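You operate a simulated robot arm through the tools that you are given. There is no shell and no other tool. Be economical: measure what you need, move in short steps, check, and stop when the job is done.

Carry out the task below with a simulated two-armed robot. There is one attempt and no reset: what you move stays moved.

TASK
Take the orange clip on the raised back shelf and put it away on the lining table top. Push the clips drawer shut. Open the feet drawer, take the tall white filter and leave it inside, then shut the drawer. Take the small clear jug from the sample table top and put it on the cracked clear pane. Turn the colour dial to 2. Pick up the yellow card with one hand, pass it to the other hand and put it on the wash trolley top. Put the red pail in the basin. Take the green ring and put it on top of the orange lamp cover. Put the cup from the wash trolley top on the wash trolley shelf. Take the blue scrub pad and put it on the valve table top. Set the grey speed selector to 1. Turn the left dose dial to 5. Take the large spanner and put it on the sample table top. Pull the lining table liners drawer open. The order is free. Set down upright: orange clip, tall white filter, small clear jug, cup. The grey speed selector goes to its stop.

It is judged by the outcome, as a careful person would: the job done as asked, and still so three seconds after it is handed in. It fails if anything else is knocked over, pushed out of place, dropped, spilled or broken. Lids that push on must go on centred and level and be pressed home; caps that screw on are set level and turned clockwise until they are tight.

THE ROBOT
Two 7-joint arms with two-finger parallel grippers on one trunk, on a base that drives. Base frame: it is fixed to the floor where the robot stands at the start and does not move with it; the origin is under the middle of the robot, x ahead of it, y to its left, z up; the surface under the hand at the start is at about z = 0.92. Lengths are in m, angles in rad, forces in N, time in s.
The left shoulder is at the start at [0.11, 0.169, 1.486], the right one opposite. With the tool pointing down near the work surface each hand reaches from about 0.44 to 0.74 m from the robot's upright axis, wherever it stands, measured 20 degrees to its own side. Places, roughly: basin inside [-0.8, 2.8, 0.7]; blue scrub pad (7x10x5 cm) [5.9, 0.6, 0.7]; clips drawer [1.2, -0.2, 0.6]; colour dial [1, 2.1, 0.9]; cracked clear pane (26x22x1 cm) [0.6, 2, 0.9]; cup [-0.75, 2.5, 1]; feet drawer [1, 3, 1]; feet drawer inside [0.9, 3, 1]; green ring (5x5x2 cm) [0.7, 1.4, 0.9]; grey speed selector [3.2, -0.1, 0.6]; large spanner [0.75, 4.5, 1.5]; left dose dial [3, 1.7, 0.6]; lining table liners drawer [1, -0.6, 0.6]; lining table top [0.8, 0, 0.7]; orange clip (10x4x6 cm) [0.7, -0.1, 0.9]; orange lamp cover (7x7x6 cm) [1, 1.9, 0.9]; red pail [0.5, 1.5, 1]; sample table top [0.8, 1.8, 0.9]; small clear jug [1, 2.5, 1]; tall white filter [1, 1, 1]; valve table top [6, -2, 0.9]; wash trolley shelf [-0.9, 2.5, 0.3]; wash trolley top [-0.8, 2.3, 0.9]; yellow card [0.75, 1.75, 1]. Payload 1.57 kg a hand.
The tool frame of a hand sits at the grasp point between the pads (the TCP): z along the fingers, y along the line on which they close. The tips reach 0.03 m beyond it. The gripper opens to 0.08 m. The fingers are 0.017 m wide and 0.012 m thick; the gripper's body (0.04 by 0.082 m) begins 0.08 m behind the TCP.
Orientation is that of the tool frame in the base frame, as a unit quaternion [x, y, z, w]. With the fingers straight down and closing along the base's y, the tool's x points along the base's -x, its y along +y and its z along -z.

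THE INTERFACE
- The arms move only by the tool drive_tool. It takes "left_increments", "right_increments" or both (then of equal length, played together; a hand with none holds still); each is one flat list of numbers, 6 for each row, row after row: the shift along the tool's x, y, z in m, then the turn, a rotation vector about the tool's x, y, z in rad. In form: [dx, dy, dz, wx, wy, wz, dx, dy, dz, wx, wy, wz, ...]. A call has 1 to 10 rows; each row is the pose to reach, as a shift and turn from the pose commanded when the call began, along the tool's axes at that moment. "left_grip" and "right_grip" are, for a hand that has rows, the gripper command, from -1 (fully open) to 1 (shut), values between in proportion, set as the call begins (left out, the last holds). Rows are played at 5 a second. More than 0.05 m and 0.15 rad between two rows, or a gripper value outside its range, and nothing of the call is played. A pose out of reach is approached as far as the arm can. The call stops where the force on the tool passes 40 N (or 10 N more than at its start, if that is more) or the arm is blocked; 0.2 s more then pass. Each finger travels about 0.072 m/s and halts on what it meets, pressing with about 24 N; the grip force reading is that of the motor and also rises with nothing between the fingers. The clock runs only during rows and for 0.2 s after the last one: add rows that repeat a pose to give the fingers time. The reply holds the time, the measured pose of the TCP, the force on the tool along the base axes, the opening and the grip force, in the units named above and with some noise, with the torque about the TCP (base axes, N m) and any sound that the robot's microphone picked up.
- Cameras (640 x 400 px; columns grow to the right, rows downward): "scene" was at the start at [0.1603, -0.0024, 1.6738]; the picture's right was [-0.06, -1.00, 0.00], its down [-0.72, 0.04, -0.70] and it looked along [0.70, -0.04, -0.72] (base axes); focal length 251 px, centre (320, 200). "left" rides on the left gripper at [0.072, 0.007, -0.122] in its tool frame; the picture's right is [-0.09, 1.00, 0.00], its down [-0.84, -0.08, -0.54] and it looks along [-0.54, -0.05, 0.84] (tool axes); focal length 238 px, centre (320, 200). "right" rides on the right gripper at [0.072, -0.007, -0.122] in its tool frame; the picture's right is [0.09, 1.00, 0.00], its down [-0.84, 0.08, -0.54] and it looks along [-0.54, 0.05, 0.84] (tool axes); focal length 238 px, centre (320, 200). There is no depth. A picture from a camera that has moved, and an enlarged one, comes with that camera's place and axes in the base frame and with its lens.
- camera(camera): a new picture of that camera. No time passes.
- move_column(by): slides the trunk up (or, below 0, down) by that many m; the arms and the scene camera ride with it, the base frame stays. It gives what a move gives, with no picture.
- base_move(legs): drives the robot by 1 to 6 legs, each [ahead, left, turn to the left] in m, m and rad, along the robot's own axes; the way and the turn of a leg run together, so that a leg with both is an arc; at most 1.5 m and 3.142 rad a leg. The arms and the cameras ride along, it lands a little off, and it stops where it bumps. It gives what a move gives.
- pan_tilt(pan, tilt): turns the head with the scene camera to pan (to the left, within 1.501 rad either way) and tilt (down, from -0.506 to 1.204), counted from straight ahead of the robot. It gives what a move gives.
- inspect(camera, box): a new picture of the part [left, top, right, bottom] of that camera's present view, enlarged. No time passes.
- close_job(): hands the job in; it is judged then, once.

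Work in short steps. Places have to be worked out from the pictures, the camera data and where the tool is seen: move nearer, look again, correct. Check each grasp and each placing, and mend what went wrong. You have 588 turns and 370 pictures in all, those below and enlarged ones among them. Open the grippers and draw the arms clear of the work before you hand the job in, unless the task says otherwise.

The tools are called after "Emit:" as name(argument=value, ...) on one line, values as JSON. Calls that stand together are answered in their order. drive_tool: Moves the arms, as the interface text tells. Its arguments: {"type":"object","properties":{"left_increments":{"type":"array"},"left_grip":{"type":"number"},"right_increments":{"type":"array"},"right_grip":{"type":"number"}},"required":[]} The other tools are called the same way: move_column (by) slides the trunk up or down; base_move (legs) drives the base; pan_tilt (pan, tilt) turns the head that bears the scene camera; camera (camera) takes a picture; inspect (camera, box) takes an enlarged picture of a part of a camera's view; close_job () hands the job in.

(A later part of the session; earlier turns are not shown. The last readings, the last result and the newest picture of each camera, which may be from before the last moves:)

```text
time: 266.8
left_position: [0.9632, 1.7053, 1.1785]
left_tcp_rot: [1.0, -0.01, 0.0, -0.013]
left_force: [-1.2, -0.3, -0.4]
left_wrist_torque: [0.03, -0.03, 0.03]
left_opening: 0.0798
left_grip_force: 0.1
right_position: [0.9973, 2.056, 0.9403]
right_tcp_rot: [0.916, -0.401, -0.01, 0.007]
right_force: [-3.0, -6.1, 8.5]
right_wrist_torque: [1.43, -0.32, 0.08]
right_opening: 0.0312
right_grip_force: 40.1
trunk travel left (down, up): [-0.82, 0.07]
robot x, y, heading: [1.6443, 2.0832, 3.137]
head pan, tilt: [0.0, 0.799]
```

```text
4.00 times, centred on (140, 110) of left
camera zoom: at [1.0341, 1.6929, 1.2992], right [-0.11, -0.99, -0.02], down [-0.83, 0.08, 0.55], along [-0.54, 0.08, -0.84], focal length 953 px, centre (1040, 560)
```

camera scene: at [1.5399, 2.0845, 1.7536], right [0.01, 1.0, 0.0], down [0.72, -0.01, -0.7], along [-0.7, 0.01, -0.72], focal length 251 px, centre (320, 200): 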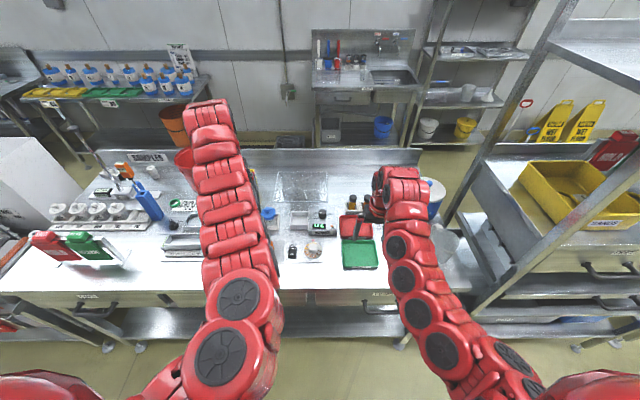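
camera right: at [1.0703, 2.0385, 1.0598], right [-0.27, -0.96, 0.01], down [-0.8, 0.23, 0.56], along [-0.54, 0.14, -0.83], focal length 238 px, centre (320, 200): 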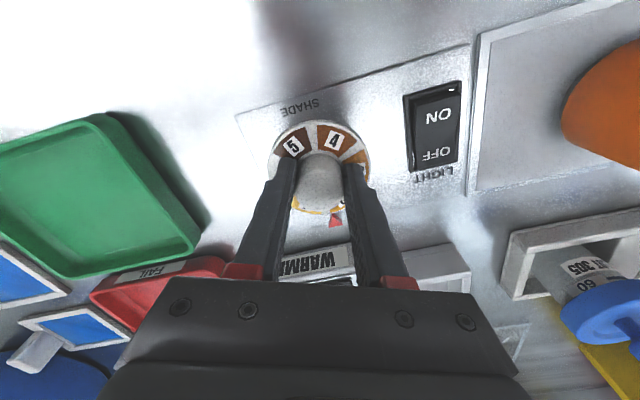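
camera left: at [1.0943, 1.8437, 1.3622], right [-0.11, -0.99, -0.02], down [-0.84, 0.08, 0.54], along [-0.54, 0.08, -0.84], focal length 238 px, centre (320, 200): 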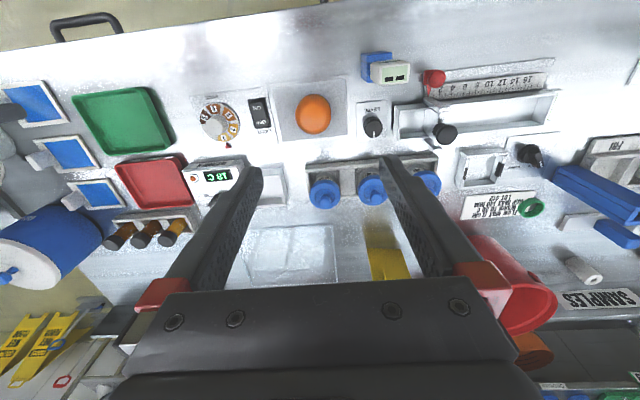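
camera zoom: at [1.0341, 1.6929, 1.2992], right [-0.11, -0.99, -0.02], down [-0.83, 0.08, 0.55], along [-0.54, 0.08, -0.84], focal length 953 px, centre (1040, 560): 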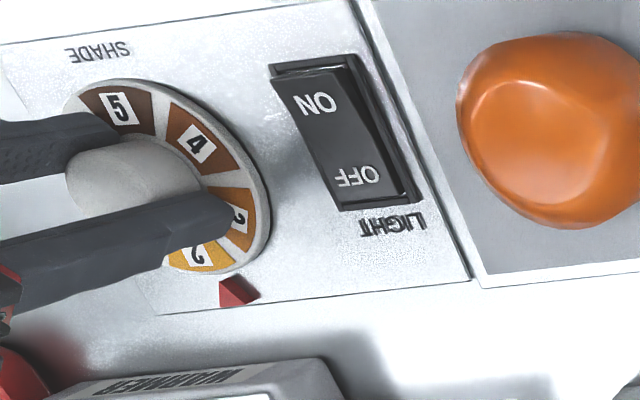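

The wheel moves exactly with the hand: turned 63.8° while segment pitch is ~60°. Turn back 0.065 rad, then release and check.

Emit:
drive_tool(right_increments=[0, 0, 0, 0, 0, -0.03, 0, 0, 0, 0, 0, -0.065, 0, 0, 0, 0, 0, -0.065])

Emit:
drive_tool(right_increments=[0, 0, 0, 0, 0, 0, 0, 0, 0, 0, 0, 0, 0, 0, 0, 0, 0, 0], right_grip=-0.42)

Emit:
drive_tool(right_increments=[0, 0, -0.03, 0, 0, 0, 0, 0, -0.07, 0, 0, 0, 0, 0, -0.11, 0, 0, 0])

Emit:
inspect(camera="right", box=[240, 60, 400, 200])

Emit:
inspect(camera="left", box=[80, 60, 200, 160])

```text
time: 267.6
left_position: [0.9622, 1.704, 1.1787]
left_tcp_rot: [1.0, -0.009, -0.001, -0.012]
left_force: [0.0, 0.2, -0.3]
left_wrist_torque: [0.01, -0.01, 0.0]
left_opening: 0.0797
left_grip_force: 0.0
right_position: [0.9962, 2.0551, 0.9392]
right_tcp_rot: [0.929, -0.369, -0.008, 0.006]
right_force: [-3.8, -8.2, 15.8]
right_wrist_torque: [0.0, -1.46, 0.02]
right_opening: 0.0309
right_grip_force: 39.8
trunk travel left (down, up): [-0.82, 0.07]
robot x, y, heading: [1.6465, 2.0831, 3.132]
head pan, tilt: [0.0, 0.799]
```

```text
time: 268.4
left_position: [0.9634, 1.7058, 1.1778]
left_tcp_rot: [1.0, -0.01, -0.001, -0.013]
left_force: [0.1, 0.4, 0.1]
left_wrist_torque: [0.03, 0.0, 0.0]
left_opening: 0.0801
left_grip_force: 0.0
right_position: [0.9963, 2.0574, 0.9391]
right_tcp_rot: [0.929, -0.37, -0.01, 0.007]
right_force: [-12.5, -5.1, 19.5]
right_wrist_torque: [0.14, -0.13, 0.02]
right_opening: 0.045
right_grip_force: 0.1
trunk travel left (down, up): [-0.82, 0.07]
robot x, y, heading: [1.6476, 2.0822, 3.136]
head pan, tilt: [0.0, 0.799]
```

```text
time: 269.2
left_position: [0.9643, 1.7015, 1.1767]
left_tcp_rot: [1.0, -0.009, -0.002, -0.014]
left_force: [0.5, -2.3, -0.5]
left_wrist_torque: [0.18, 0.04, 0.0]
left_opening: 0.08
left_grip_force: 0.1
right_position: [1.0018, 2.0559, 1.0505]
right_tcp_rot: [0.93, -0.368, -0.013, 0.001]
right_force: [-0.8, 6.2, -1.3]
right_wrist_torque: [-0.57, -0.01, -0.04]
right_opening: 0.0569
right_grip_force: 0.1
trunk travel left (down, up): [-0.82, 0.07]
robot x, y, heading: [1.6425, 2.0788, 3.133]
head pan, tilt: [0.0, 0.799]
```

```text
2.86 times, centred on (320, 130) of right
camera zoom: at [1.0612, 2.0104, 1.1708], right [-0.61, -0.79, 0.01], down [-0.65, 0.51, 0.56], along [-0.45, 0.34, -0.83], focal length 681 px, centre (320, 400)
```

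zoom: 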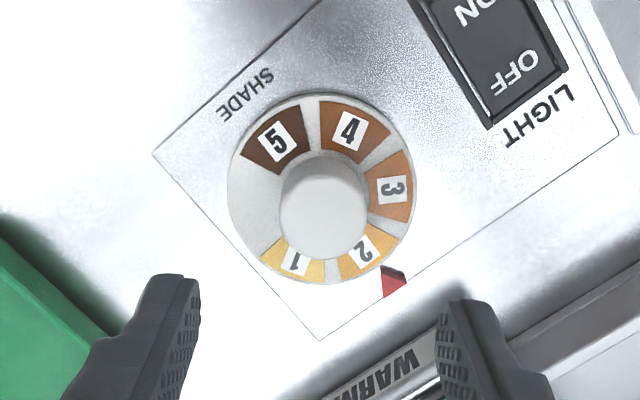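

```text
4.00 times, centred on (140, 110) of left
camera zoom: at [1.0358, 1.6887, 1.2986], right [-0.11, -0.99, -0.03], down [-0.83, 0.08, 0.55], along [-0.54, 0.08, -0.84], focal length 953 px, centre (1040, 560)
```

zoom: 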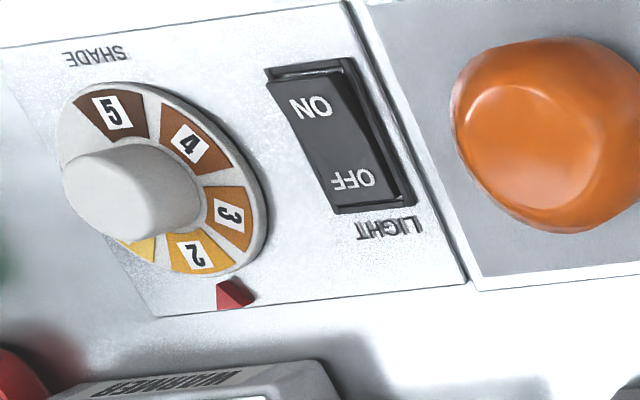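

The marker is at "2" (within ~4°). Next the green ring. Raise both hands, restore right orientation, then drive toward y≈1.6, x≈1.5.

Emit:
move_column(by=0.06)

Emit:
drive_tool(right_increments=[0, 0, -0.03, 0, 0, -0.13, 0, 0, -0.06, 0, 0, -0.26, 0, 0, -0.09, 0, 0, -0.39, 0, 0, -0.12, 0, 0, -0.52, 0, 0, -0.14, 0, 0, -0.65, 0, 0, -0.14, 0, 0, -0.76])

Emit:
base_move(legs=[[0, 0.47, 0], [0.12, 0, 0]])

Emit:
camera(camera="left")

Emit:
camera(camera="scene")

```text
time: 270.2
left_position: [0.9605, 1.7059, 1.2381]
left_tcp_rot: [1.0, -0.009, -0.001, -0.011]
left_force: [0.0, -0.4, 0.6]
left_wrist_torque: [0.03, 0.01, 0.01]
left_opening: 0.0801
left_grip_force: 0.1
right_position: [1.0, 2.0583, 1.1086]
right_tcp_rot: [0.929, -0.371, -0.01, 0.006]
right_force: [0.0, 0.1, 0.2]
right_wrist_torque: [-0.05, 0.01, 0.03]
right_opening: 0.057
right_grip_force: 0.1
trunk travel left (down, up): [-0.88, 0.01]
robot x, y, heading: [1.6442, 2.0813, 3.132]
head pan, tilt: [0.0, 0.799]
```

```text
time: 271.6
left_position: [0.9622, 1.705, 1.2392]
left_tcp_rot: [1.0, -0.009, -0.001, -0.011]
left_force: [1.1, 0.0, -0.3]
left_wrist_torque: [0.0, -0.01, 0.01]
left_opening: 0.0797
left_grip_force: 0.0
right_position: [1.0037, 2.0585, 1.2488]
right_tcp_rot: [1.0, 0.001, -0.009, 0.002]
right_force: [-0.7, 0.3, -0.2]
right_wrist_torque: [0.02, 0.01, 0.0]
right_opening: 0.0568
right_grip_force: 0.1
trunk travel left (down, up): [-0.88, 0.01]
robot x, y, heading: [1.6453, 2.0843, 3.137]
head pan, tilt: [0.0, 0.799]
```

```text
time: 275.2
left_position: [0.8403, 1.2462, 1.2396]
left_tcp_rot: [1.0, -0.012, -0.002, -0.012]
left_force: [0.4, -0.4, -0.5]
left_wrist_torque: [0.04, 0.0, -0.01]
left_opening: 0.0801
left_grip_force: 0.0
right_position: [0.8842, 1.5994, 1.2504]
right_tcp_rot: [1.0, -0.001, -0.012, 0.002]
right_force: [0.2, 0.4, -0.7]
right_wrist_torque: [0.04, -0.01, -0.01]
right_opening: 0.0566
right_grip_force: 0.0
trunk travel left (down, up): [-0.88, 0.01]
robot x, y, heading: [1.5217, 1.6195, 3.128]
head pan, tilt: [0.0, 0.799]
```

```text
234 pictures are left
camera left: at [0.9115, 1.2339, 1.3602], right [-0.12, -0.99, -0.02], down [-0.83, 0.08, 0.55], along [-0.54, 0.08, -0.84], focal length 238 px, centre (320, 200)
```

left: 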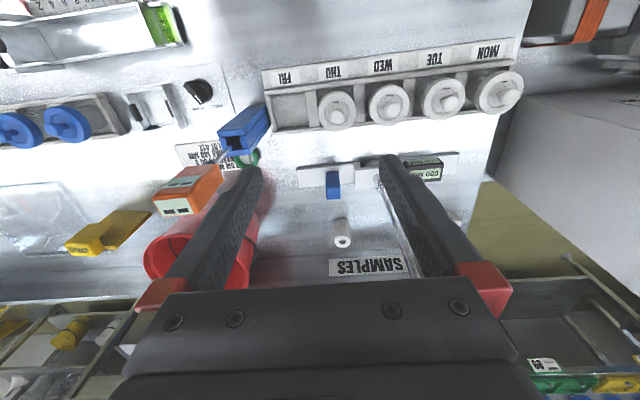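

```text
233 pictures are left
camera scene: at [1.3628, 1.6219, 1.754], right [0.01, 1.0, 0.0], down [0.72, -0.01, -0.7], along [-0.7, 0.01, -0.72], focal length 251 px, centre (320, 200)
```

scene: 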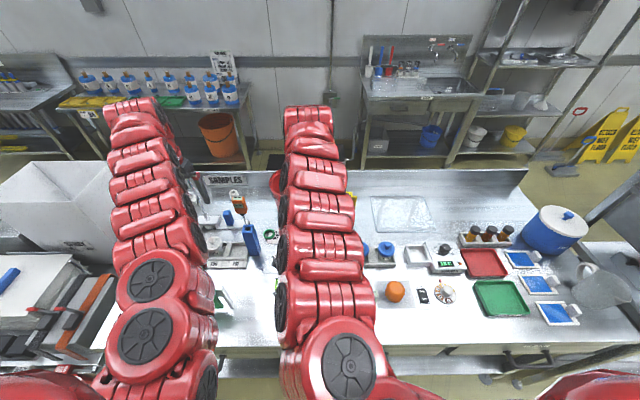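

Emit:
inspect(camera="scene", box=[190, 165, 310, 275])

Emit:
camera(camera="right")

```text
3.64 times, centred on (250, 220) of scene
camera zoom: at [1.3628, 1.6219, 1.754], right [0.01, 1.0, 0.0], down [0.72, -0.01, -0.7], along [-0.7, 0.01, -0.72], focal length 913 px, centre (574, 127)
```

zoom: 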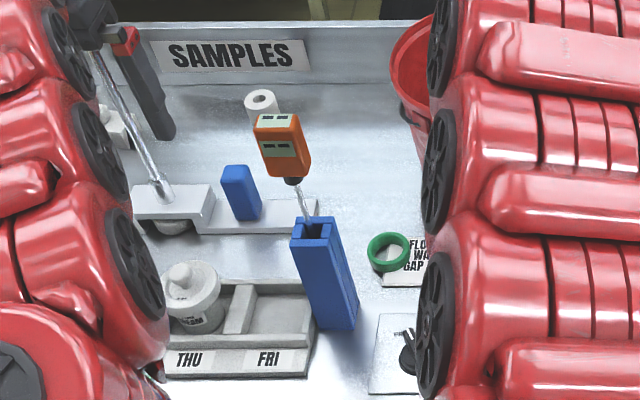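

```text
231 pictures are left
camera right: at [0.958, 1.605, 1.3701], right [0.09, -1.0, 0.0], down [-0.82, -0.07, 0.56], along [-0.56, -0.05, -0.83], focal length 238 px, centre (320, 200)
```

right: 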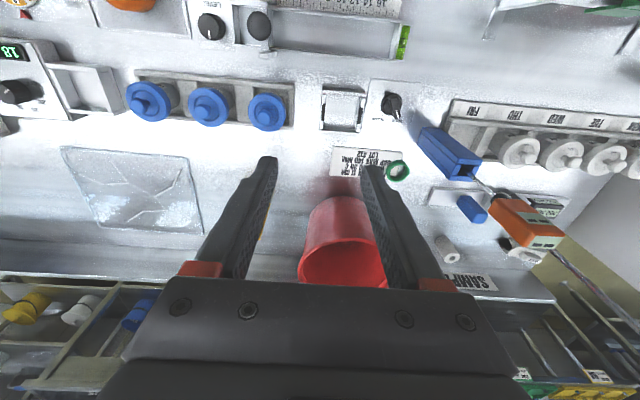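

Ring is at (0.742,1.420). A thermometer in a blue block stands at (0.81,1.36), so I'll come in with the left hand from +x/+y side. First move the left hand around, then base forward.

Emit:
drive_tool(left_increments=[0.04, 0, 0, 0, 0, 0, 0.08, 0, 0, 0, 0, 0, 0.1, -0.04, 0, 0, 0, 0, 0.1, -0.08, 0, 0, 0, 0, 0.1, -0.12, 0, 0, 0, 0, 0.1, -0.16, 0, 0, 0, 0, 0.1, -0.2, 0, 0, 0, 0], right_increments=[0, -0.04, 0, 0, 0, 0, 0, -0.08, 0, 0, 0, 0, 0, -0.12, 0, 0, 0, 0, 0, -0.16, 0, 0, 0, 0, 0, -0.18, 0, 0, 0, 0, 0, -0.18, 0, 0, 0, 0, 0, -0.18, 0, 0, 0, 0])

Emit:
base_move(legs=[[0.07, 0, 0.01]])

Emit:
camera(camera="left")

```text
time: 276.8
left_position: [0.8862, 1.3657, 1.2275]
left_tcp_rot: [1.0, -0.01, 0.0, -0.013]
left_force: [-0.1, -1.0, 0.8]
left_wrist_torque: [0.04, 0.01, -0.03]
left_opening: 0.0799
left_grip_force: 0.1
left hand out of reach, approached as far as the arm can: row 3, 4, 5, 6, 7
right_position: [0.884, 1.7755, 1.2477]
right_tcp_rot: [1.0, -0.002, -0.01, 0.001]
right_force: [0.2, 0.3, -1.3]
right_wrist_torque: [0.03, 0.02, 0.0]
right_opening: 0.0568
right_grip_force: 0.0
trunk travel left (down, up): [-0.88, 0.01]
robot x, y, heading: [1.5232, 1.6142, 3.128]
head pan, tilt: [0.0, 0.799]
```

```text
time: 277.8
left_position: [0.8237, 1.3659, 1.2294]
left_tcp_rot: [1.0, -0.007, -0.002, -0.012]
left_force: [0.0, -1.0, 0.3]
left_wrist_torque: [0.02, 0.05, 0.0]
left_opening: 0.0803
left_grip_force: 0.0
right_position: [0.8155, 1.7732, 1.2501]
right_tcp_rot: [1.0, 0.003, -0.012, 0.003]
right_force: [-0.3, -0.4, 0.6]
right_wrist_torque: [0.03, 0.02, 0.02]
right_opening: 0.0567
right_grip_force: 0.0
trunk travel left (down, up): [-0.88, 0.01]
robot x, y, heading: [1.4541, 1.6207, 3.135]
head pan, tilt: [0.0, 0.799]
```

```text
230 pictures are left
camera left: at [0.8953, 1.3538, 1.3504], right [-0.1, -0.99, -0.02], down [-0.83, 0.07, 0.55], along [-0.54, 0.08, -0.84], focal length 238 px, centre (320, 200)
```

left: 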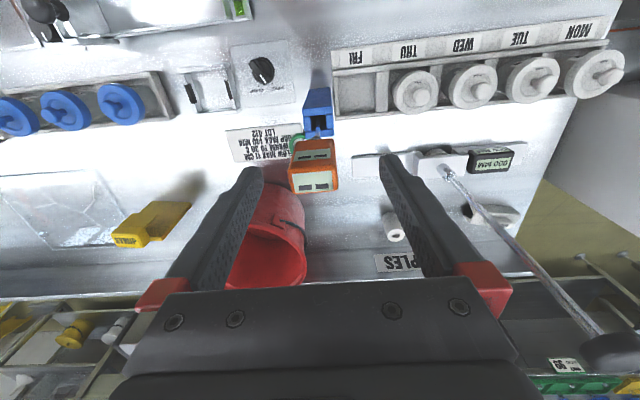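

The hand is right over the thermometer. Back the base off 10 cm first (moving along x is clear), then step to +y at lower height.

Emit:
base_move(legs=[[-0.1, 0, 0]])

Emit:
drive_tool(left_increments=[0, 0, 0.03, 0, 0, 0, 0, -0.03, 0.06, 0, 0, 0, 0, -0.06, 0.08, 0, 0, 0, 0, -0.09, 0.08, 0, 0, 0, 0, -0.09, 0.08, 0.1, 0, 0, 0, -0.09, 0.08, 0.2, 0, 0])

Emit:
camera(camera="left")

```text
time: 279.0
left_position: [0.9156, 1.3656, 1.2262]
left_tcp_rot: [1.0, -0.006, 0.0, -0.012]
left_force: [-0.1, 0.5, -0.4]
left_wrist_torque: [-0.02, 0.02, 0.0]
left_opening: 0.08
left_grip_force: 0.0
right_position: [0.9078, 1.7738, 1.2482]
right_tcp_rot: [1.0, 0.002, -0.01, 0.002]
right_force: [0.2, 0.4, -0.5]
right_wrist_torque: [0.01, -0.01, -0.01]
right_opening: 0.0568
right_grip_force: 0.1
trunk travel left (down, up): [-0.88, 0.01]
robot x, y, heading: [1.5518, 1.6195, 3.138]
head pan, tilt: [0.0, 0.799]
```

```text
time: 280.4
left_position: [0.9097, 1.4454, 1.1365]
left_tcp_rot: [0.998, -0.006, 0.0, -0.061]
left_force: [-0.5, 0.1, 0.4]
left_wrist_torque: [-0.03, 0.0, 0.0]
left_opening: 0.08
left_grip_force: 0.0
left hand out of reach, approached as far as the arm can: row 1, 2, 3, 4, 5, 6
right_position: [0.9076, 1.7744, 1.2492]
right_tcp_rot: [1.0, 0.002, -0.011, 0.003]
right_force: [0.3, 0.2, 0.2]
right_wrist_torque: [0.0, 0.0, -0.04]
right_opening: 0.0566
right_grip_force: 0.0
trunk travel left (down, up): [-0.88, 0.01]
robot x, y, heading: [1.5513, 1.6202, 3.144]
head pan, tilt: [0.0, 0.799]
```

```text
229 pictures are left
camera left: at [0.9815, 1.422, 1.2564], right [-0.1, -0.99, -0.12], down [-0.84, 0.02, 0.55], along [-0.54, 0.16, -0.83], focal length 238 px, centre (320, 200)
```

left: 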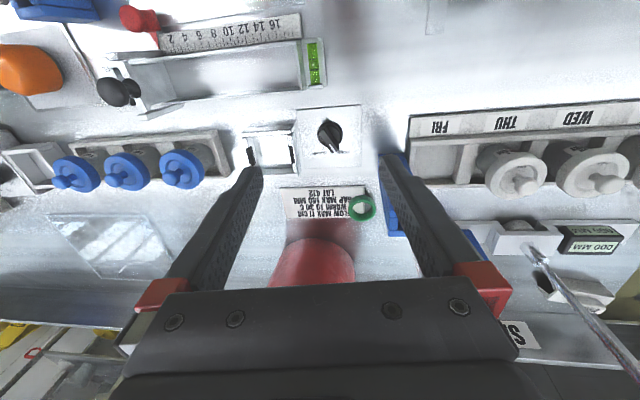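

Tilt went the wrong way; correct so the wrist leans to +y (away from the thermometer), narrow the opening, go to y≈1.475 and then drive 9 cm forward.

Emit:
drive_tool(left_increments=[0, -0.01, 0, -0.08, 0, 0, 0, -0.02, 0, -0.16, 0, 0, 0, -0.03, 0, -0.24, 0, 0, 0, -0.035, 0, -0.32, 0, 0], left_grip=-0.62)

Emit:
base_move(legs=[[0.1, 0, -0.005]])

Emit:
camera(camera="left")

```text
time: 281.4
left_position: [0.9099, 1.4793, 1.1415]
left_tcp_rot: [0.995, -0.006, -0.001, 0.1]
left_force: [-0.3, 0.5, 0.8]
left_wrist_torque: [-0.02, 0.03, -0.01]
left_opening: 0.0648
left_grip_force: 0.0
right_position: [0.9072, 1.7742, 1.2488]
right_tcp_rot: [1.0, 0.001, -0.011, 0.002]
right_force: [-0.6, 0.4, 0.0]
right_wrist_torque: [0.03, 0.02, 0.0]
right_opening: 0.0568
right_grip_force: 0.0
trunk travel left (down, up): [-0.88, 0.01]
robot x, y, heading: [1.5535, 1.6193, 3.135]
head pan, tilt: [0.0, 0.799]
```

```text
time: 282.5
left_position: [0.8103, 1.4843, 1.1419]
left_tcp_rot: [0.995, -0.009, -0.002, 0.099]
left_force: [-0.1, -1.0, 0.4]
left_wrist_torque: [0.01, 0.0, -0.03]
left_opening: 0.0646
left_grip_force: 0.1
right_position: [0.8095, 1.7794, 1.249]
right_tcp_rot: [1.0, -0.001, -0.011, 0.002]
right_force: [0.3, 0.0, 0.1]
right_wrist_torque: [-0.01, 0.03, 0.01]
right_opening: 0.0569
right_grip_force: 0.0
trunk travel left (down, up): [-0.88, 0.01]
robot x, y, heading: [1.4522, 1.618, 3.132]
head pan, tilt: [0.0, 0.799]
```

```text
228 pictures are left
camera left: at [0.8823, 1.4989, 1.2619], right [-0.11, -0.97, 0.2], down [-0.83, 0.2, 0.52], along [-0.54, -0.11, -0.83], focal length 238 px, centre (320, 200)
```

left: 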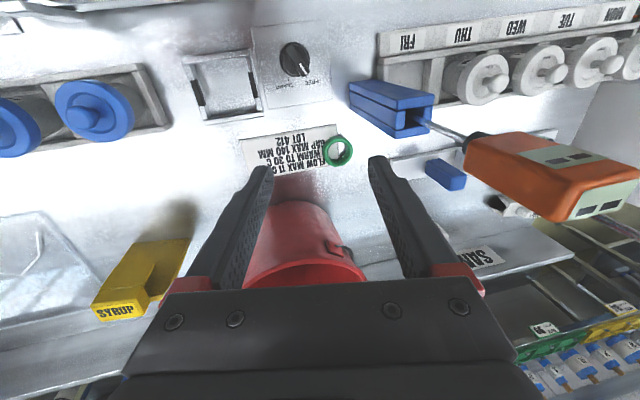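

Clear path. Move to above the ring: x first, then sideways/down.

Emit:
drive_tool(left_increments=[-0.035, 0.0, 0.0, 0, 0, 0, -0.07, 0.0, 0.01, 0, 0, 0, -0.07, 0.02, 0.05, 0, 0, 0, -0.07, 0.035, 0.09, 0, 0, 0])

Emit:
camera(camera="left")

```text
time: 283.5
left_position: [0.7388, 1.4307, 1.0608]
left_tcp_rot: [0.995, -0.009, -0.001, 0.097]
left_force: [0.4, -0.7, 0.8]
left_wrist_torque: [-0.01, 0.02, 0.01]
left_opening: 0.0647
left_grip_force: 0.1
right_position: [0.8083, 1.7775, 1.2492]
right_tcp_rot: [1.0, -0.001, -0.01, 0.002]
right_force: [0.5, -0.7, -0.4]
right_wrist_torque: [-0.02, 0.02, 0.01]
right_opening: 0.0566
right_grip_force: 0.0
trunk travel left (down, up): [-0.88, 0.01]
robot x, y, heading: [1.4475, 1.6197, 3.131]
head pan, tilt: [0.0, 0.799]
```

```text
227 pictures are left
camera left: at [0.8114, 1.4463, 1.1794], right [-0.11, -0.97, 0.19], down [-0.83, 0.2, 0.52], along [-0.54, -0.1, -0.83], focal length 238 px, centre (320, 200)
```

left: 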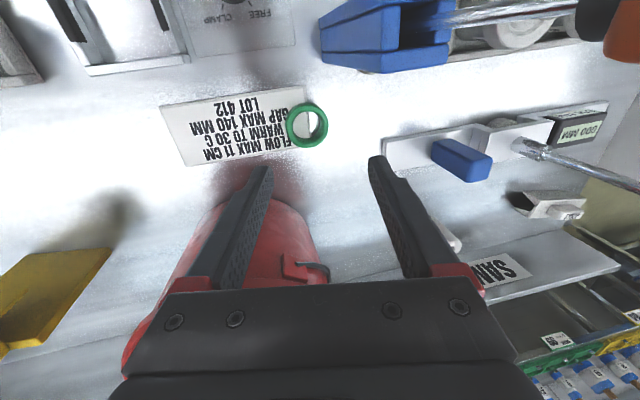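

Emit:
drive_tool(left_increments=[0.001, -0.002, 0.02, 0.07, 0, 0, 0.002, -0.004, 0.05, 0.14, 0, 0, 0.003, -0.006, 0.08, 0.14, 0, 0, 0.003, -0.008, 0.1, 0.14, 0, 0])

Emit:
camera(camera="left")

```text
time: 284.5
left_position: [0.7672, 1.4135, 0.9836]
left_tcp_rot: [1.0, -0.009, -0.002, 0.029]
left_force: [-0.3, 0.1, 0.3]
left_wrist_torque: [-0.02, 0.0, -0.05]
left_opening: 0.0649
left_grip_force: 0.0
left hand out of reach, approached as far as the arm can: row 2, 3, 4
right_position: [0.8071, 1.7774, 1.2485]
right_tcp_rot: [1.0, -0.001, -0.011, 0.003]
right_force: [-0.7, 0.1, 0.0]
right_wrist_torque: [-0.01, -0.02, -0.02]
right_opening: 0.0568
right_grip_force: 0.0
trunk travel left (down, up): [-0.88, 0.01]
robot x, y, heading: [1.4481, 1.6205, 3.132]
head pan, tilt: [0.0, 0.799]
```

```text
226 pictures are left
camera left: at [0.8397, 1.4117, 1.1041], right [-0.11, -0.99, 0.06], down [-0.83, 0.12, 0.54], along [-0.54, 0.01, -0.84], focal length 238 px, centre (320, 200)
```

left: 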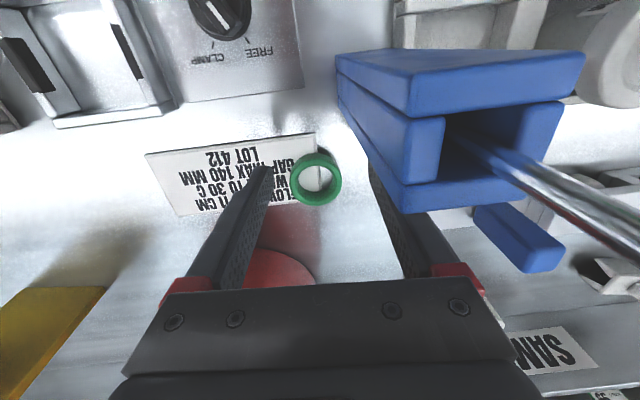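

Reach limit pulled the hand toward the blue block. Lift back up, lower the trunk by 0.12, and redo.

Emit:
drive_tool(left_increments=[0, -0.01, -0.04, 0, 0, 0, 0, -0.02, -0.08, 0, 0, 0, 0, -0.025, -0.11, 0, 0, 0])

Emit:
move_column(by=-0.06)

Emit:
camera(camera="left")

```text
time: 285.3
left_position: [0.7688, 1.4452, 1.0905]
left_tcp_rot: [1.0, -0.008, 0.0, 0.028]
left_force: [-0.7, 0.4, -0.5]
left_wrist_torque: [0.01, 0.0, -0.02]
left_opening: 0.0645
left_grip_force: 0.1
right_position: [0.8088, 1.7794, 1.248]
right_tcp_rot: [1.0, -0.001, -0.01, 0.002]
right_force: [0.9, 0.3, 0.5]
right_wrist_torque: [-0.01, -0.01, 0.0]
right_opening: 0.057
right_grip_force: 0.1
trunk travel left (down, up): [-0.88, 0.01]
robot x, y, heading: [1.4496, 1.622, 3.132]
head pan, tilt: [0.0, 0.799]
```

```text
time: 286.3
left_position: [0.7695, 1.4449, 1.0309]
left_tcp_rot: [1.0, -0.009, -0.001, 0.028]
left_force: [-0.1, -0.5, 0.1]
left_wrist_torque: [0.0, -0.01, -0.01]
left_opening: 0.0647
left_grip_force: 0.1
right_position: [0.8089, 1.7784, 1.1887]
right_tcp_rot: [1.0, -0.001, -0.01, 0.002]
right_force: [0.4, 0.6, -0.4]
right_wrist_torque: [0.01, 0.0, 0.02]
right_opening: 0.0567
right_grip_force: 0.0
trunk travel left (down, up): [-0.82, 0.07]
robot x, y, heading: [1.452, 1.6211, 3.135]
head pan, tilt: [0.0, 0.799]
```

```text
225 pictures are left
camera left: at [0.8406, 1.4434, 1.1518], right [-0.11, -0.99, 0.06], down [-0.83, 0.12, 0.54], along [-0.54, 0.01, -0.84], focal length 238 px, centre (320, 200)
```

left: 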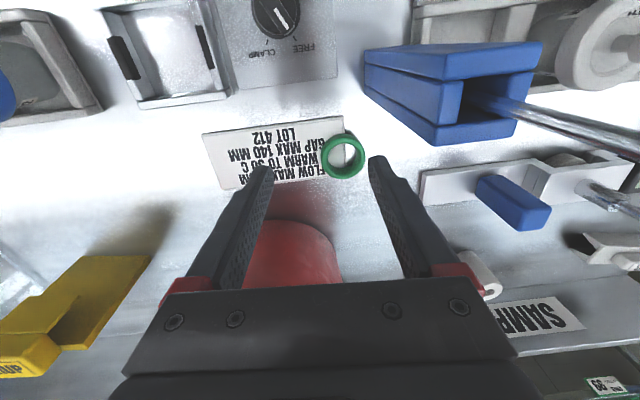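

Emit:
drive_tool(left_increments=[-0.028, 0.005, 0, 0, 0, 0, -0.028, 0.024, 0.02, 0, 0, 0, -0.028, 0.026, 0.05, 0, 0, 0, -0.028, 0.026, 0.07, 0, 0, 0])

Emit:
camera(camera="left")

```text
time: 287.3
left_position: [0.7408, 1.4164, 0.961]
left_tcp_rot: [1.0, -0.011, 0.0, 0.027]
left_force: [0.2, -0.1, -0.1]
left_wrist_torque: [0.0, -0.03, 0.01]
left_opening: 0.0646
left_grip_force: 0.1
right_position: [0.8088, 1.7786, 1.1883]
right_tcp_rot: [1.0, -0.001, -0.011, 0.002]
right_force: [0.1, 0.8, -0.4]
right_wrist_torque: [0.03, -0.01, -0.05]
right_opening: 0.0567
right_grip_force: 0.1
trunk travel left (down, up): [-0.82, 0.07]
robot x, y, heading: [1.4483, 1.6166, 3.13]
head pan, tilt: [0.0, 0.799]
```

```text
224 pictures are left
camera left: at [0.8124, 1.4141, 1.0819], right [-0.11, -0.99, 0.06], down [-0.83, 0.12, 0.54], along [-0.54, 0.01, -0.84], focal length 238 px, centre (320, 200)
```

left: 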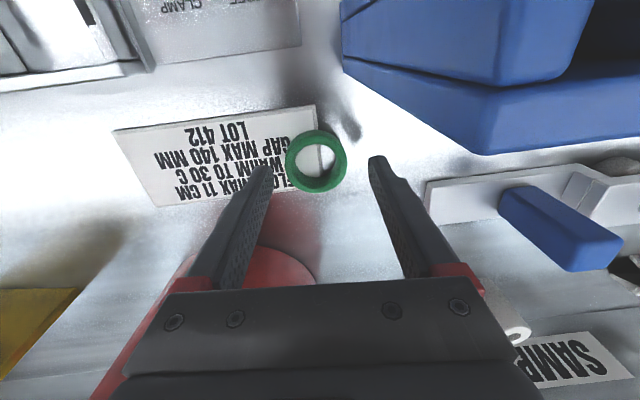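

Emit:
drive_tool(left_increments=[0, 0, 0.015, 0, 0, 0, 0, 0, 0.025, 0, 0, 0, 0, 0, 0.032, 0, 0, 0])

Emit:
drive_tool(left_increments=[0, 0, 0, 0, 0, 0, 0, 0, 0, 0, 0, 0, 0, 0, 0, 0, 0, 0], left_grip=1)

Emit:
camera(camera="left")

```text
time: 288.1
left_position: [0.7491, 1.4148, 0.9395]
left_tcp_rot: [1.0, -0.009, -0.001, 0.029]
left_force: [-0.7, 0.1, 0.3]
left_wrist_torque: [0.01, 0.01, 0.04]
left_opening: 0.0648
left_grip_force: 0.0
left hand out of reach, approached as far as the arm can: row 1, 2, 3
right_position: [0.8096, 1.7789, 1.1893]
right_tcp_rot: [1.0, -0.001, -0.009, 0.003]
right_force: [-0.2, -0.1, 0.2]
right_wrist_torque: [0.01, 0.0, 0.02]
right_opening: 0.0566
right_grip_force: 0.1
trunk travel left (down, up): [-0.82, 0.07]
robot x, y, heading: [1.4483, 1.6207, 3.13]
head pan, tilt: [0.0, 0.799]
```

```text
time: 288.9
left_position: [0.7488, 1.414, 0.94]
left_tcp_rot: [1.0, -0.009, 0.0, 0.029]
left_force: [-0.6, 0.1, -0.5]
left_wrist_torque: [-0.02, 0.0, 0.02]
left_opening: 0.0002
left_grip_force: 21.5
right_position: [0.8082, 1.7778, 1.1868]
right_tcp_rot: [1.0, 0.0, -0.011, 0.002]
right_force: [0.3, -0.7, -0.9]
right_wrist_torque: [0.04, -0.02, -0.01]
right_opening: 0.0566
right_grip_force: 0.1
trunk travel left (down, up): [-0.82, 0.07]
robot x, y, heading: [1.4458, 1.6175, 3.134]
head pan, tilt: [0.0, 0.799]
```

```text
223 pictures are left
camera left: at [0.8206, 1.4123, 1.0612], right [-0.11, -0.99, 0.06], down [-0.83, 0.12, 0.54], along [-0.54, 0.01, -0.84], focal length 238 px, centre (320, 200)
```

left: 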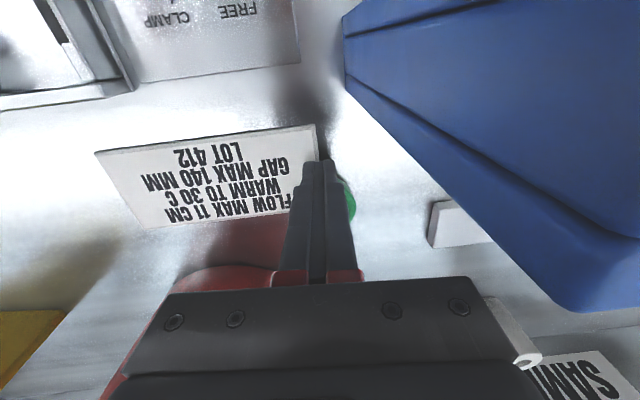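

Closed above the ring: it sits lower. Reopen, raise 4 cm, trunk down 6 cm, then descend again until near contact.

Emit:
drive_tool(left_increments=[0, 0, -0.01, 0, 0, 0, -0.004, 0, -0.03, 0, 0, 0, -0.007, 0, -0.05, 0, 0, 0], left_grip=-0.62)

Emit:
move_column(by=-0.05)

Emit:
camera(camera="left")

```text
time: 289.7
left_position: [0.7406, 1.4183, 0.9914]
left_tcp_rot: [1.0, -0.008, -0.001, 0.029]
left_force: [0.0, 0.6, 0.6]
left_wrist_torque: [-0.02, 0.03, 0.02]
left_opening: 0.0648
left_grip_force: 0.0
right_position: [0.809, 1.7785, 1.189]
right_tcp_rot: [1.0, 0.0, -0.01, 0.002]
right_force: [0.2, -0.2, -0.2]
right_wrist_torque: [0.03, 0.0, 0.01]
right_opening: 0.0567
right_grip_force: 0.0
trunk travel left (down, up): [-0.82, 0.07]
robot x, y, heading: [1.4505, 1.6183, 3.133]
head pan, tilt: [0.0, 0.799]
```

```text
time: 290.7
left_position: [0.7417, 1.4172, 0.9413]
left_tcp_rot: [1.0, -0.009, -0.001, 0.029]
left_force: [0.1, -0.4, 0.5]
left_wrist_torque: [-0.03, 0.0, 0.01]
left_opening: 0.0649
left_grip_force: 0.0
right_position: [0.8089, 1.7789, 1.1379]
right_tcp_rot: [1.0, -0.001, -0.01, 0.003]
right_force: [-0.5, 0.0, -0.4]
right_wrist_torque: [0.02, -0.05, -0.01]
right_opening: 0.0567
right_grip_force: 0.1
trunk travel left (down, up): [-0.77, 0.12]
robot x, y, heading: [1.4509, 1.6195, 3.132]
head pan, tilt: [0.0, 0.799]
```

```text
222 pictures are left
camera left: at [0.8139, 1.4159, 1.0628], right [-0.11, -0.99, 0.06], down [-0.83, 0.12, 0.54], along [-0.54, 0.01, -0.84], focal length 238 px, centre (320, 200)
```

left: 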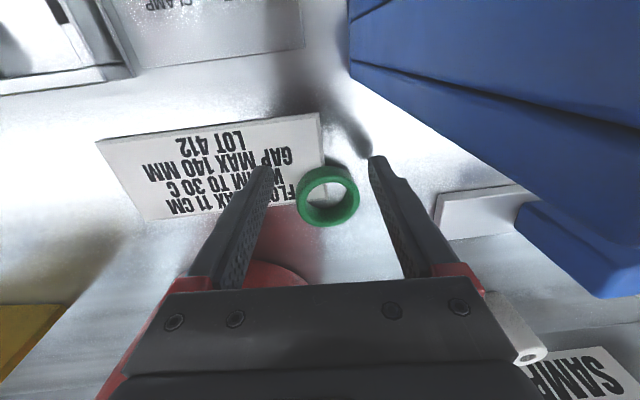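

The ring was nudged to about (0.714,1.411). Raise 2 cm, move the base 3 cm ahead so the hand is over it, then descend.

Emit:
drive_tool(left_increments=[0, 0.005, -0.025, 0, 0, 0])

Emit:
base_move(legs=[[0.028, 0, 0]])

Emit:
camera(camera="left")

```text
time: 291.1
left_position: [0.7437, 1.4144, 0.9667]
left_tcp_rot: [1.0, -0.009, -0.002, 0.029]
left_force: [0.9, 0.1, 0.7]
left_wrist_torque: [0.01, -0.01, -0.04]
left_opening: 0.0647
left_grip_force: 0.1
right_position: [0.8087, 1.7775, 1.1385]
right_tcp_rot: [1.0, -0.001, -0.01, 0.003]
right_force: [0.4, -0.2, -0.4]
right_wrist_torque: [-0.02, 0.04, 0.0]
right_opening: 0.0571
right_grip_force: 0.0
trunk travel left (down, up): [-0.77, 0.12]
robot x, y, heading: [1.4485, 1.6195, 3.132]
head pan, tilt: [0.0, 0.799]
```

```text
time: 291.9
left_position: [0.7184, 1.4143, 0.9696]
left_tcp_rot: [1.0, -0.009, -0.004, 0.029]
left_force: [0.6, -0.1, 0.1]
left_wrist_torque: [-0.01, 0.06, -0.03]
left_opening: 0.0647
left_grip_force: 0.0
right_position: [0.7862, 1.7783, 1.1402]
right_tcp_rot: [1.0, -0.001, -0.012, 0.003]
right_force: [0.9, -0.6, 0.5]
right_wrist_torque: [0.0, 0.08, 0.0]
right_opening: 0.0568
right_grip_force: 0.1
trunk travel left (down, up): [-0.77, 0.12]
robot x, y, heading: [1.4236, 1.6178, 3.132]
head pan, tilt: [0.0, 0.799]
```

```text
221 pictures are left
camera left: at [0.7913, 1.4127, 1.0907], right [-0.11, -0.99, 0.06], down [-0.83, 0.12, 0.54], along [-0.54, 0.01, -0.84], focal length 238 px, centre (320, 200)
```

left: 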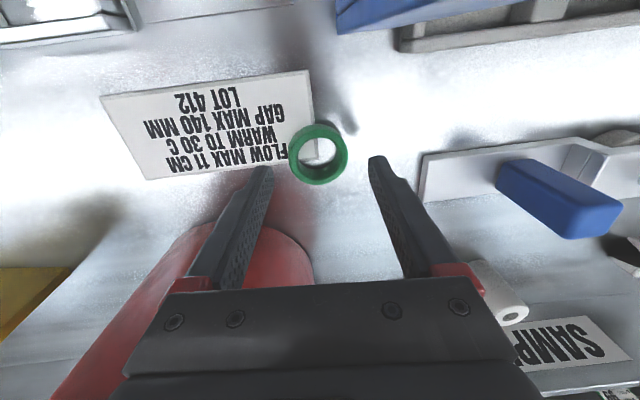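

On axis. Descend in small steps.

Emit:
drive_tool(left_increments=[0, 0, 0.02, 0, 0, 0, 0, 0, 0.035, 0, 0, 0, 0, 0, 0.045, 0, 0, 0, 0, 0, 0.053, 0, 0, 0])

Emit:
camera(camera="left")

```text
time: 292.7
left_position: [0.7177, 1.4134, 0.9346]
left_tcp_rot: [0.999, -0.009, -0.01, 0.029]
left_force: [22.3, 0.8, 36.8]
left_wrist_torque: [1.55, -0.87, -0.95]
left_opening: 0.0636
left_grip_force: 0.2
right_position: [0.7895, 1.7793, 1.144]
right_tcp_rot: [1.0, 0.001, -0.015, 0.002]
right_force: [-0.2, 0.0, 1.0]
right_wrist_torque: [0.0, -0.01, 0.0]
right_opening: 0.0569
right_grip_force: 0.0
trunk travel left (down, up): [-0.77, 0.12]
robot x, y, heading: [1.4247, 1.6207, 3.135]
head pan, tilt: [0.0, 0.799]
stopped in row 4 (left hand): the force on the tool passed its limit at 53 N (the readings are from after the stop); the commanded pose is now the measured one
```

```text
220 pictures are left
camera left: at [0.7916, 1.4105, 1.0553], right [-0.11, -0.99, 0.06], down [-0.82, 0.12, 0.55], along [-0.56, 0.01, -0.83], focal length 238 px, centre (320, 200)
```

left: 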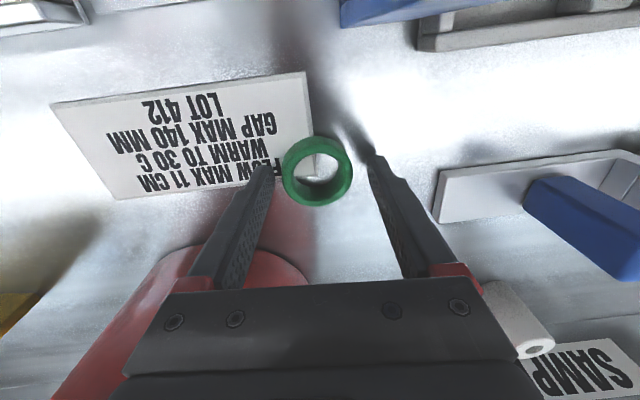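

Tips touch the table at ~0.905, so height is right now (before, it was squeezed out off-centre). Raise 4 mm and close.

Emit:
drive_tool(left_increments=[0, 0, -0.005, 0, 0, 0, 0, 0, -0.005, 0, 0, 0, 0, 0, -0.005, 0, 0, 0, 0, 0, -0.005, 0, 0, 0], left_grip=1)

Emit:
camera(camera="left")

```text
time: 293.7
left_position: [0.713, 1.4131, 0.9358]
left_tcp_rot: [1.0, -0.008, -0.008, 0.029]
left_force: [5.2, 10.7, 12.2]
left_wrist_torque: [0.73, -0.22, -0.12]
left_opening: 0.0467
left_grip_force: 24.4
right_position: [0.7834, 1.7792, 1.1393]
right_tcp_rot: [1.0, -0.002, -0.013, 0.003]
right_force: [-0.4, -0.3, 0.1]
right_wrist_torque: [0.03, -0.04, -0.01]
right_opening: 0.0565
right_grip_force: 0.1
trunk travel left (down, up): [-0.77, 0.12]
robot x, y, heading: [1.4227, 1.6202, 3.133]
head pan, tilt: [0.0, 0.799]
```

```text
219 pictures are left
camera left: at [0.7868, 1.4117, 1.0552], right [-0.11, -0.99, 0.06], down [-0.83, 0.12, 0.55], along [-0.55, 0.01, -0.83], focal length 238 px, centre (320, 200)
```

left: 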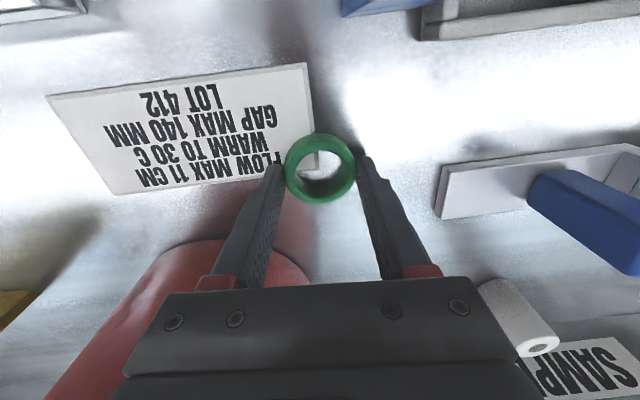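

Ring gripped (4.7 cm). Lift straight and check.

Emit:
drive_tool(left_increments=[0.003, 0, -0.02, 0, 0, 0, 0.004, -0.01, -0.05, 0, 0, 0, 0.005, -0.03, -0.09, 0, 0, 0, 0.005, -0.05, -0.13, 0, 0, 0])

Emit:
camera(camera="left")

```text
time: 294.7
left_position: [0.7228, 1.4706, 1.0628]
left_tcp_rot: [1.0, -0.008, -0.007, 0.029]
left_force: [0.2, -0.2, 0.8]
left_wrist_torque: [-0.01, 0.0, 0.02]
left_opening: 0.046
left_grip_force: 24.1
right_position: [0.7831, 1.7789, 1.1393]
right_tcp_rot: [1.0, -0.001, -0.011, 0.003]
right_force: [0.0, 0.6, -0.1]
right_wrist_torque: [0.01, 0.04, 0.02]
right_opening: 0.0568
right_grip_force: 0.1
trunk travel left (down, up): [-0.77, 0.12]
robot x, y, heading: [1.4235, 1.6215, 3.128]
head pan, tilt: [0.0, 0.799]
```

```text
218 pictures are left
camera left: at [0.7952, 1.468, 1.1823], right [-0.11, -0.99, 0.06], down [-0.83, 0.12, 0.55], along [-0.55, 0.01, -0.84], focal length 238 px, centre (320, 200)
```

left: 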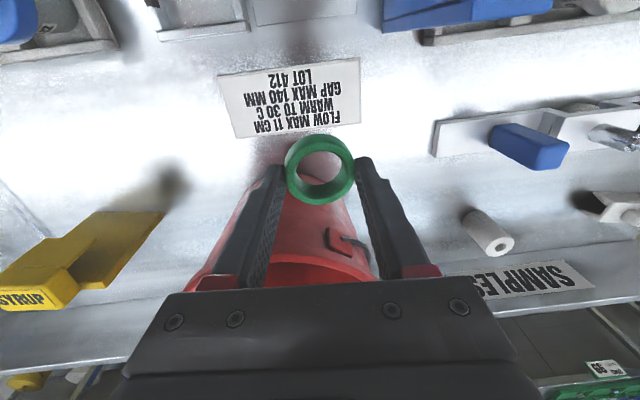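

Ring held. Raise the trunk 10 cm, back off and move right so the left hand comes near the lamp cover (≈(1.004,1.878), top ≈0.955).

Emit:
move_column(by=0.11)

Emit:
base_move(legs=[[-0.24, 0, 0], [0, -0.42, 0.01]])

Emit:
camera(camera="left")

```text
time: 296.1
left_position: [0.7208, 1.469, 1.1704]
left_tcp_rot: [1.0, -0.009, -0.007, 0.028]
left_force: [0.0, -0.1, -0.9]
left_wrist_torque: [0.04, 0.03, -0.01]
left_opening: 0.0461
left_grip_force: 24.6
right_position: [0.782, 1.7793, 1.2477]
right_tcp_rot: [1.0, -0.001, -0.011, 0.002]
right_force: [0.7, -0.1, 0.4]
right_wrist_torque: [0.01, -0.01, -0.03]
right_opening: 0.0569
right_grip_force: 0.0
trunk travel left (down, up): [-0.88, 0.01]
robot x, y, heading: [1.4192, 1.6178, 3.131]
head pan, tilt: [0.0, 0.799]
```

```text
time: 300.1
left_position: [0.9628, 1.8761, 1.1709]
left_tcp_rot: [1.0, -0.004, -0.007, 0.029]
left_force: [-0.4, -0.8, 0.5]
left_wrist_torque: [0.0, 0.05, 0.02]
left_opening: 0.045
left_grip_force: 23.5
right_position: [1.0204, 2.1861, 1.249]
right_tcp_rot: [1.0, 0.004, -0.012, 0.002]
right_force: [-0.3, -0.3, 0.4]
right_wrist_torque: [0.01, 0.02, -0.02]
right_opening: 0.0569
right_grip_force: 0.0
trunk travel left (down, up): [-0.88, 0.01]
robot x, y, heading: [1.6656, 2.0326, -3.138]
head pan, tilt: [0.0, 0.799]
```

```text
217 pictures are left
camera left: at [1.0361, 1.8744, 1.2916], right [-0.1, -0.99, 0.06], down [-0.83, 0.11, 0.55], along [-0.55, 0.01, -0.83], focal length 238 px, centre (320, 200)
```

left: 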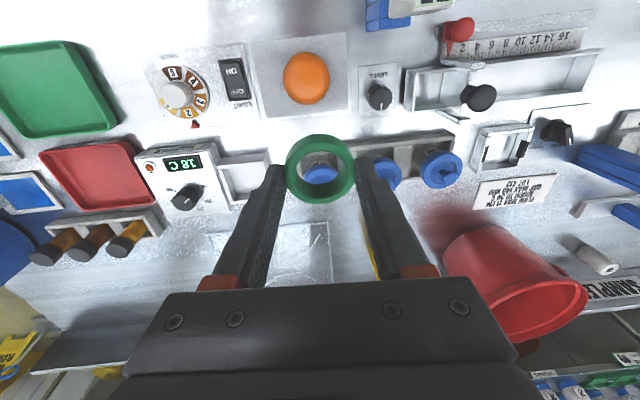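

Lamp cover at (1.000,1.878). Move over it and descend.

Emit:
drive_tool(left_increments=[0.032, -0.002, 0.04, 0, 0, 0, 0.032, -0.002, 0.08, 0, 0, 0, 0.032, -0.002, 0.12, 0, 0, 0, 0.032, -0.002, 0.15, 0, 0, 0])

Emit:
camera(camera="left")

Emit:
inspect(camera="scene", box=[220, 160, 420, 300])

```text
refused: row 1 steps farther than a row can; nothing moved
```

```text
216 pictures are left
camera left: at [1.0361, 1.8744, 1.2916], right [-0.1, -0.99, 0.06], down [-0.83, 0.11, 0.55], along [-0.55, 0.01, -0.83], focal length 238 px, centre (320, 200)
```

left: 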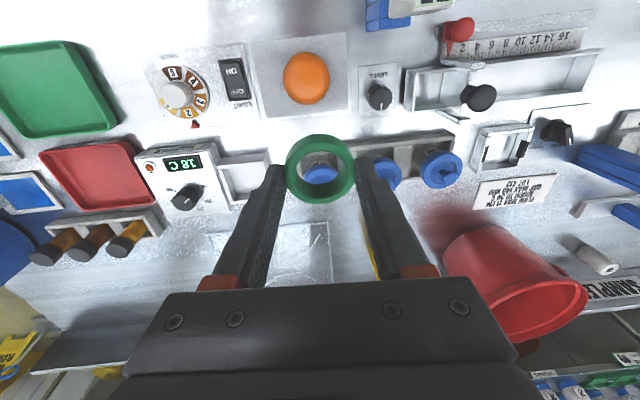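

```text
2.86 times, centred on (320, 230) of scene
camera zoom: at [1.5019, 2.0349, 1.7537], right [0.0, 1.0, 0.0], down [0.72, 0.0, -0.7], along [-0.7, 0.0, -0.72], focal length 717 px, centre (320, 114)
```

zoom: 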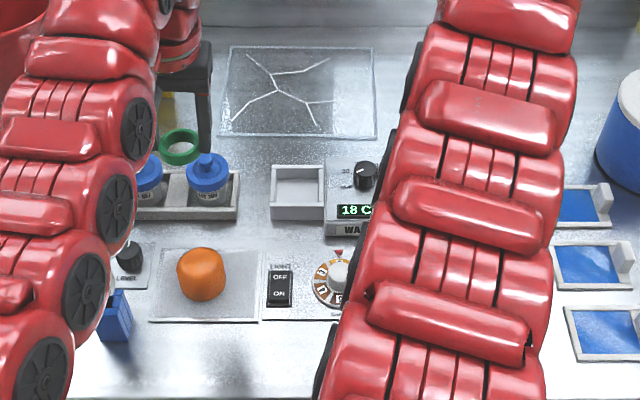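

Emit:
drive_tool(left_increments=[0.02, -0.001, 0.03, 0, 0, 0, 0.032, -0.002, 0.07, 0, 0, 0, 0.032, -0.002, 0.11, 0, 0, 0, 0.032, -0.002, 0.145, 0, 0, 0])

Emit:
camera(camera="left")

Emit:
inspect(camera="scene", box=[220, 160, 420, 300])

```text
time: 301.1
left_position: [0.9928, 1.8691, 1.0262]
left_tcp_rot: [1.0, -0.003, -0.006, 0.028]
left_force: [1.2, 0.3, -0.4]
left_wrist_torque: [0.0, 0.01, 0.0]
left_opening: 0.0449
left_grip_force: 23.9
right_position: [1.0195, 2.1859, 1.2484]
right_tcp_rot: [1.0, 0.004, -0.011, 0.002]
right_force: [0.5, -0.9, 0.0]
right_wrist_torque: [0.0, 0.0, 0.01]
right_opening: 0.0569
right_grip_force: 0.0
trunk travel left (down, up): [-0.88, 0.01]
robot x, y, heading: [1.6659, 2.0334, -3.139]
head pan, tilt: [0.0, 0.799]
```

```text
214 pictures are left
camera left: at [1.0662, 1.8687, 1.147], right [-0.1, -0.99, 0.06], down [-0.83, 0.11, 0.55], along [-0.55, 0.01, -0.83], focal length 238 px, centre (320, 200)
```

left: 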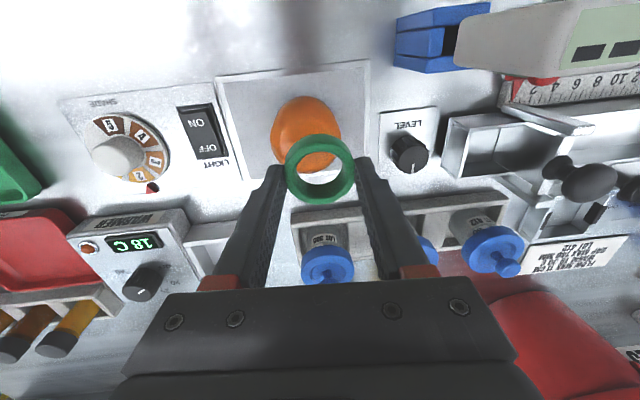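

```text
2.86 times, centred on (320, 230) of scene
camera zoom: at [1.5018, 2.0351, 1.7537], right [0.0, 1.0, 0.0], down [0.72, 0.0, -0.7], along [-0.7, 0.0, -0.72], focal length 717 px, centre (320, 114)
```

zoom: 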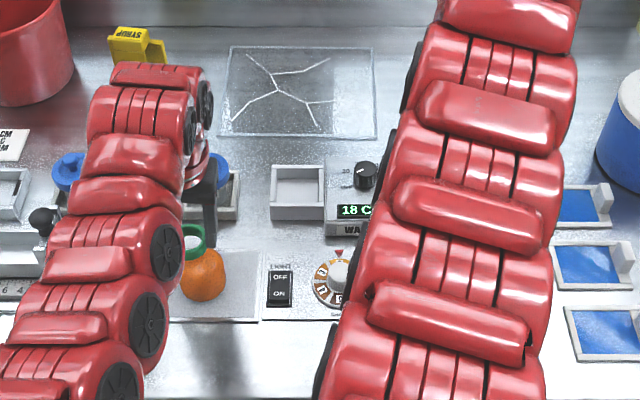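

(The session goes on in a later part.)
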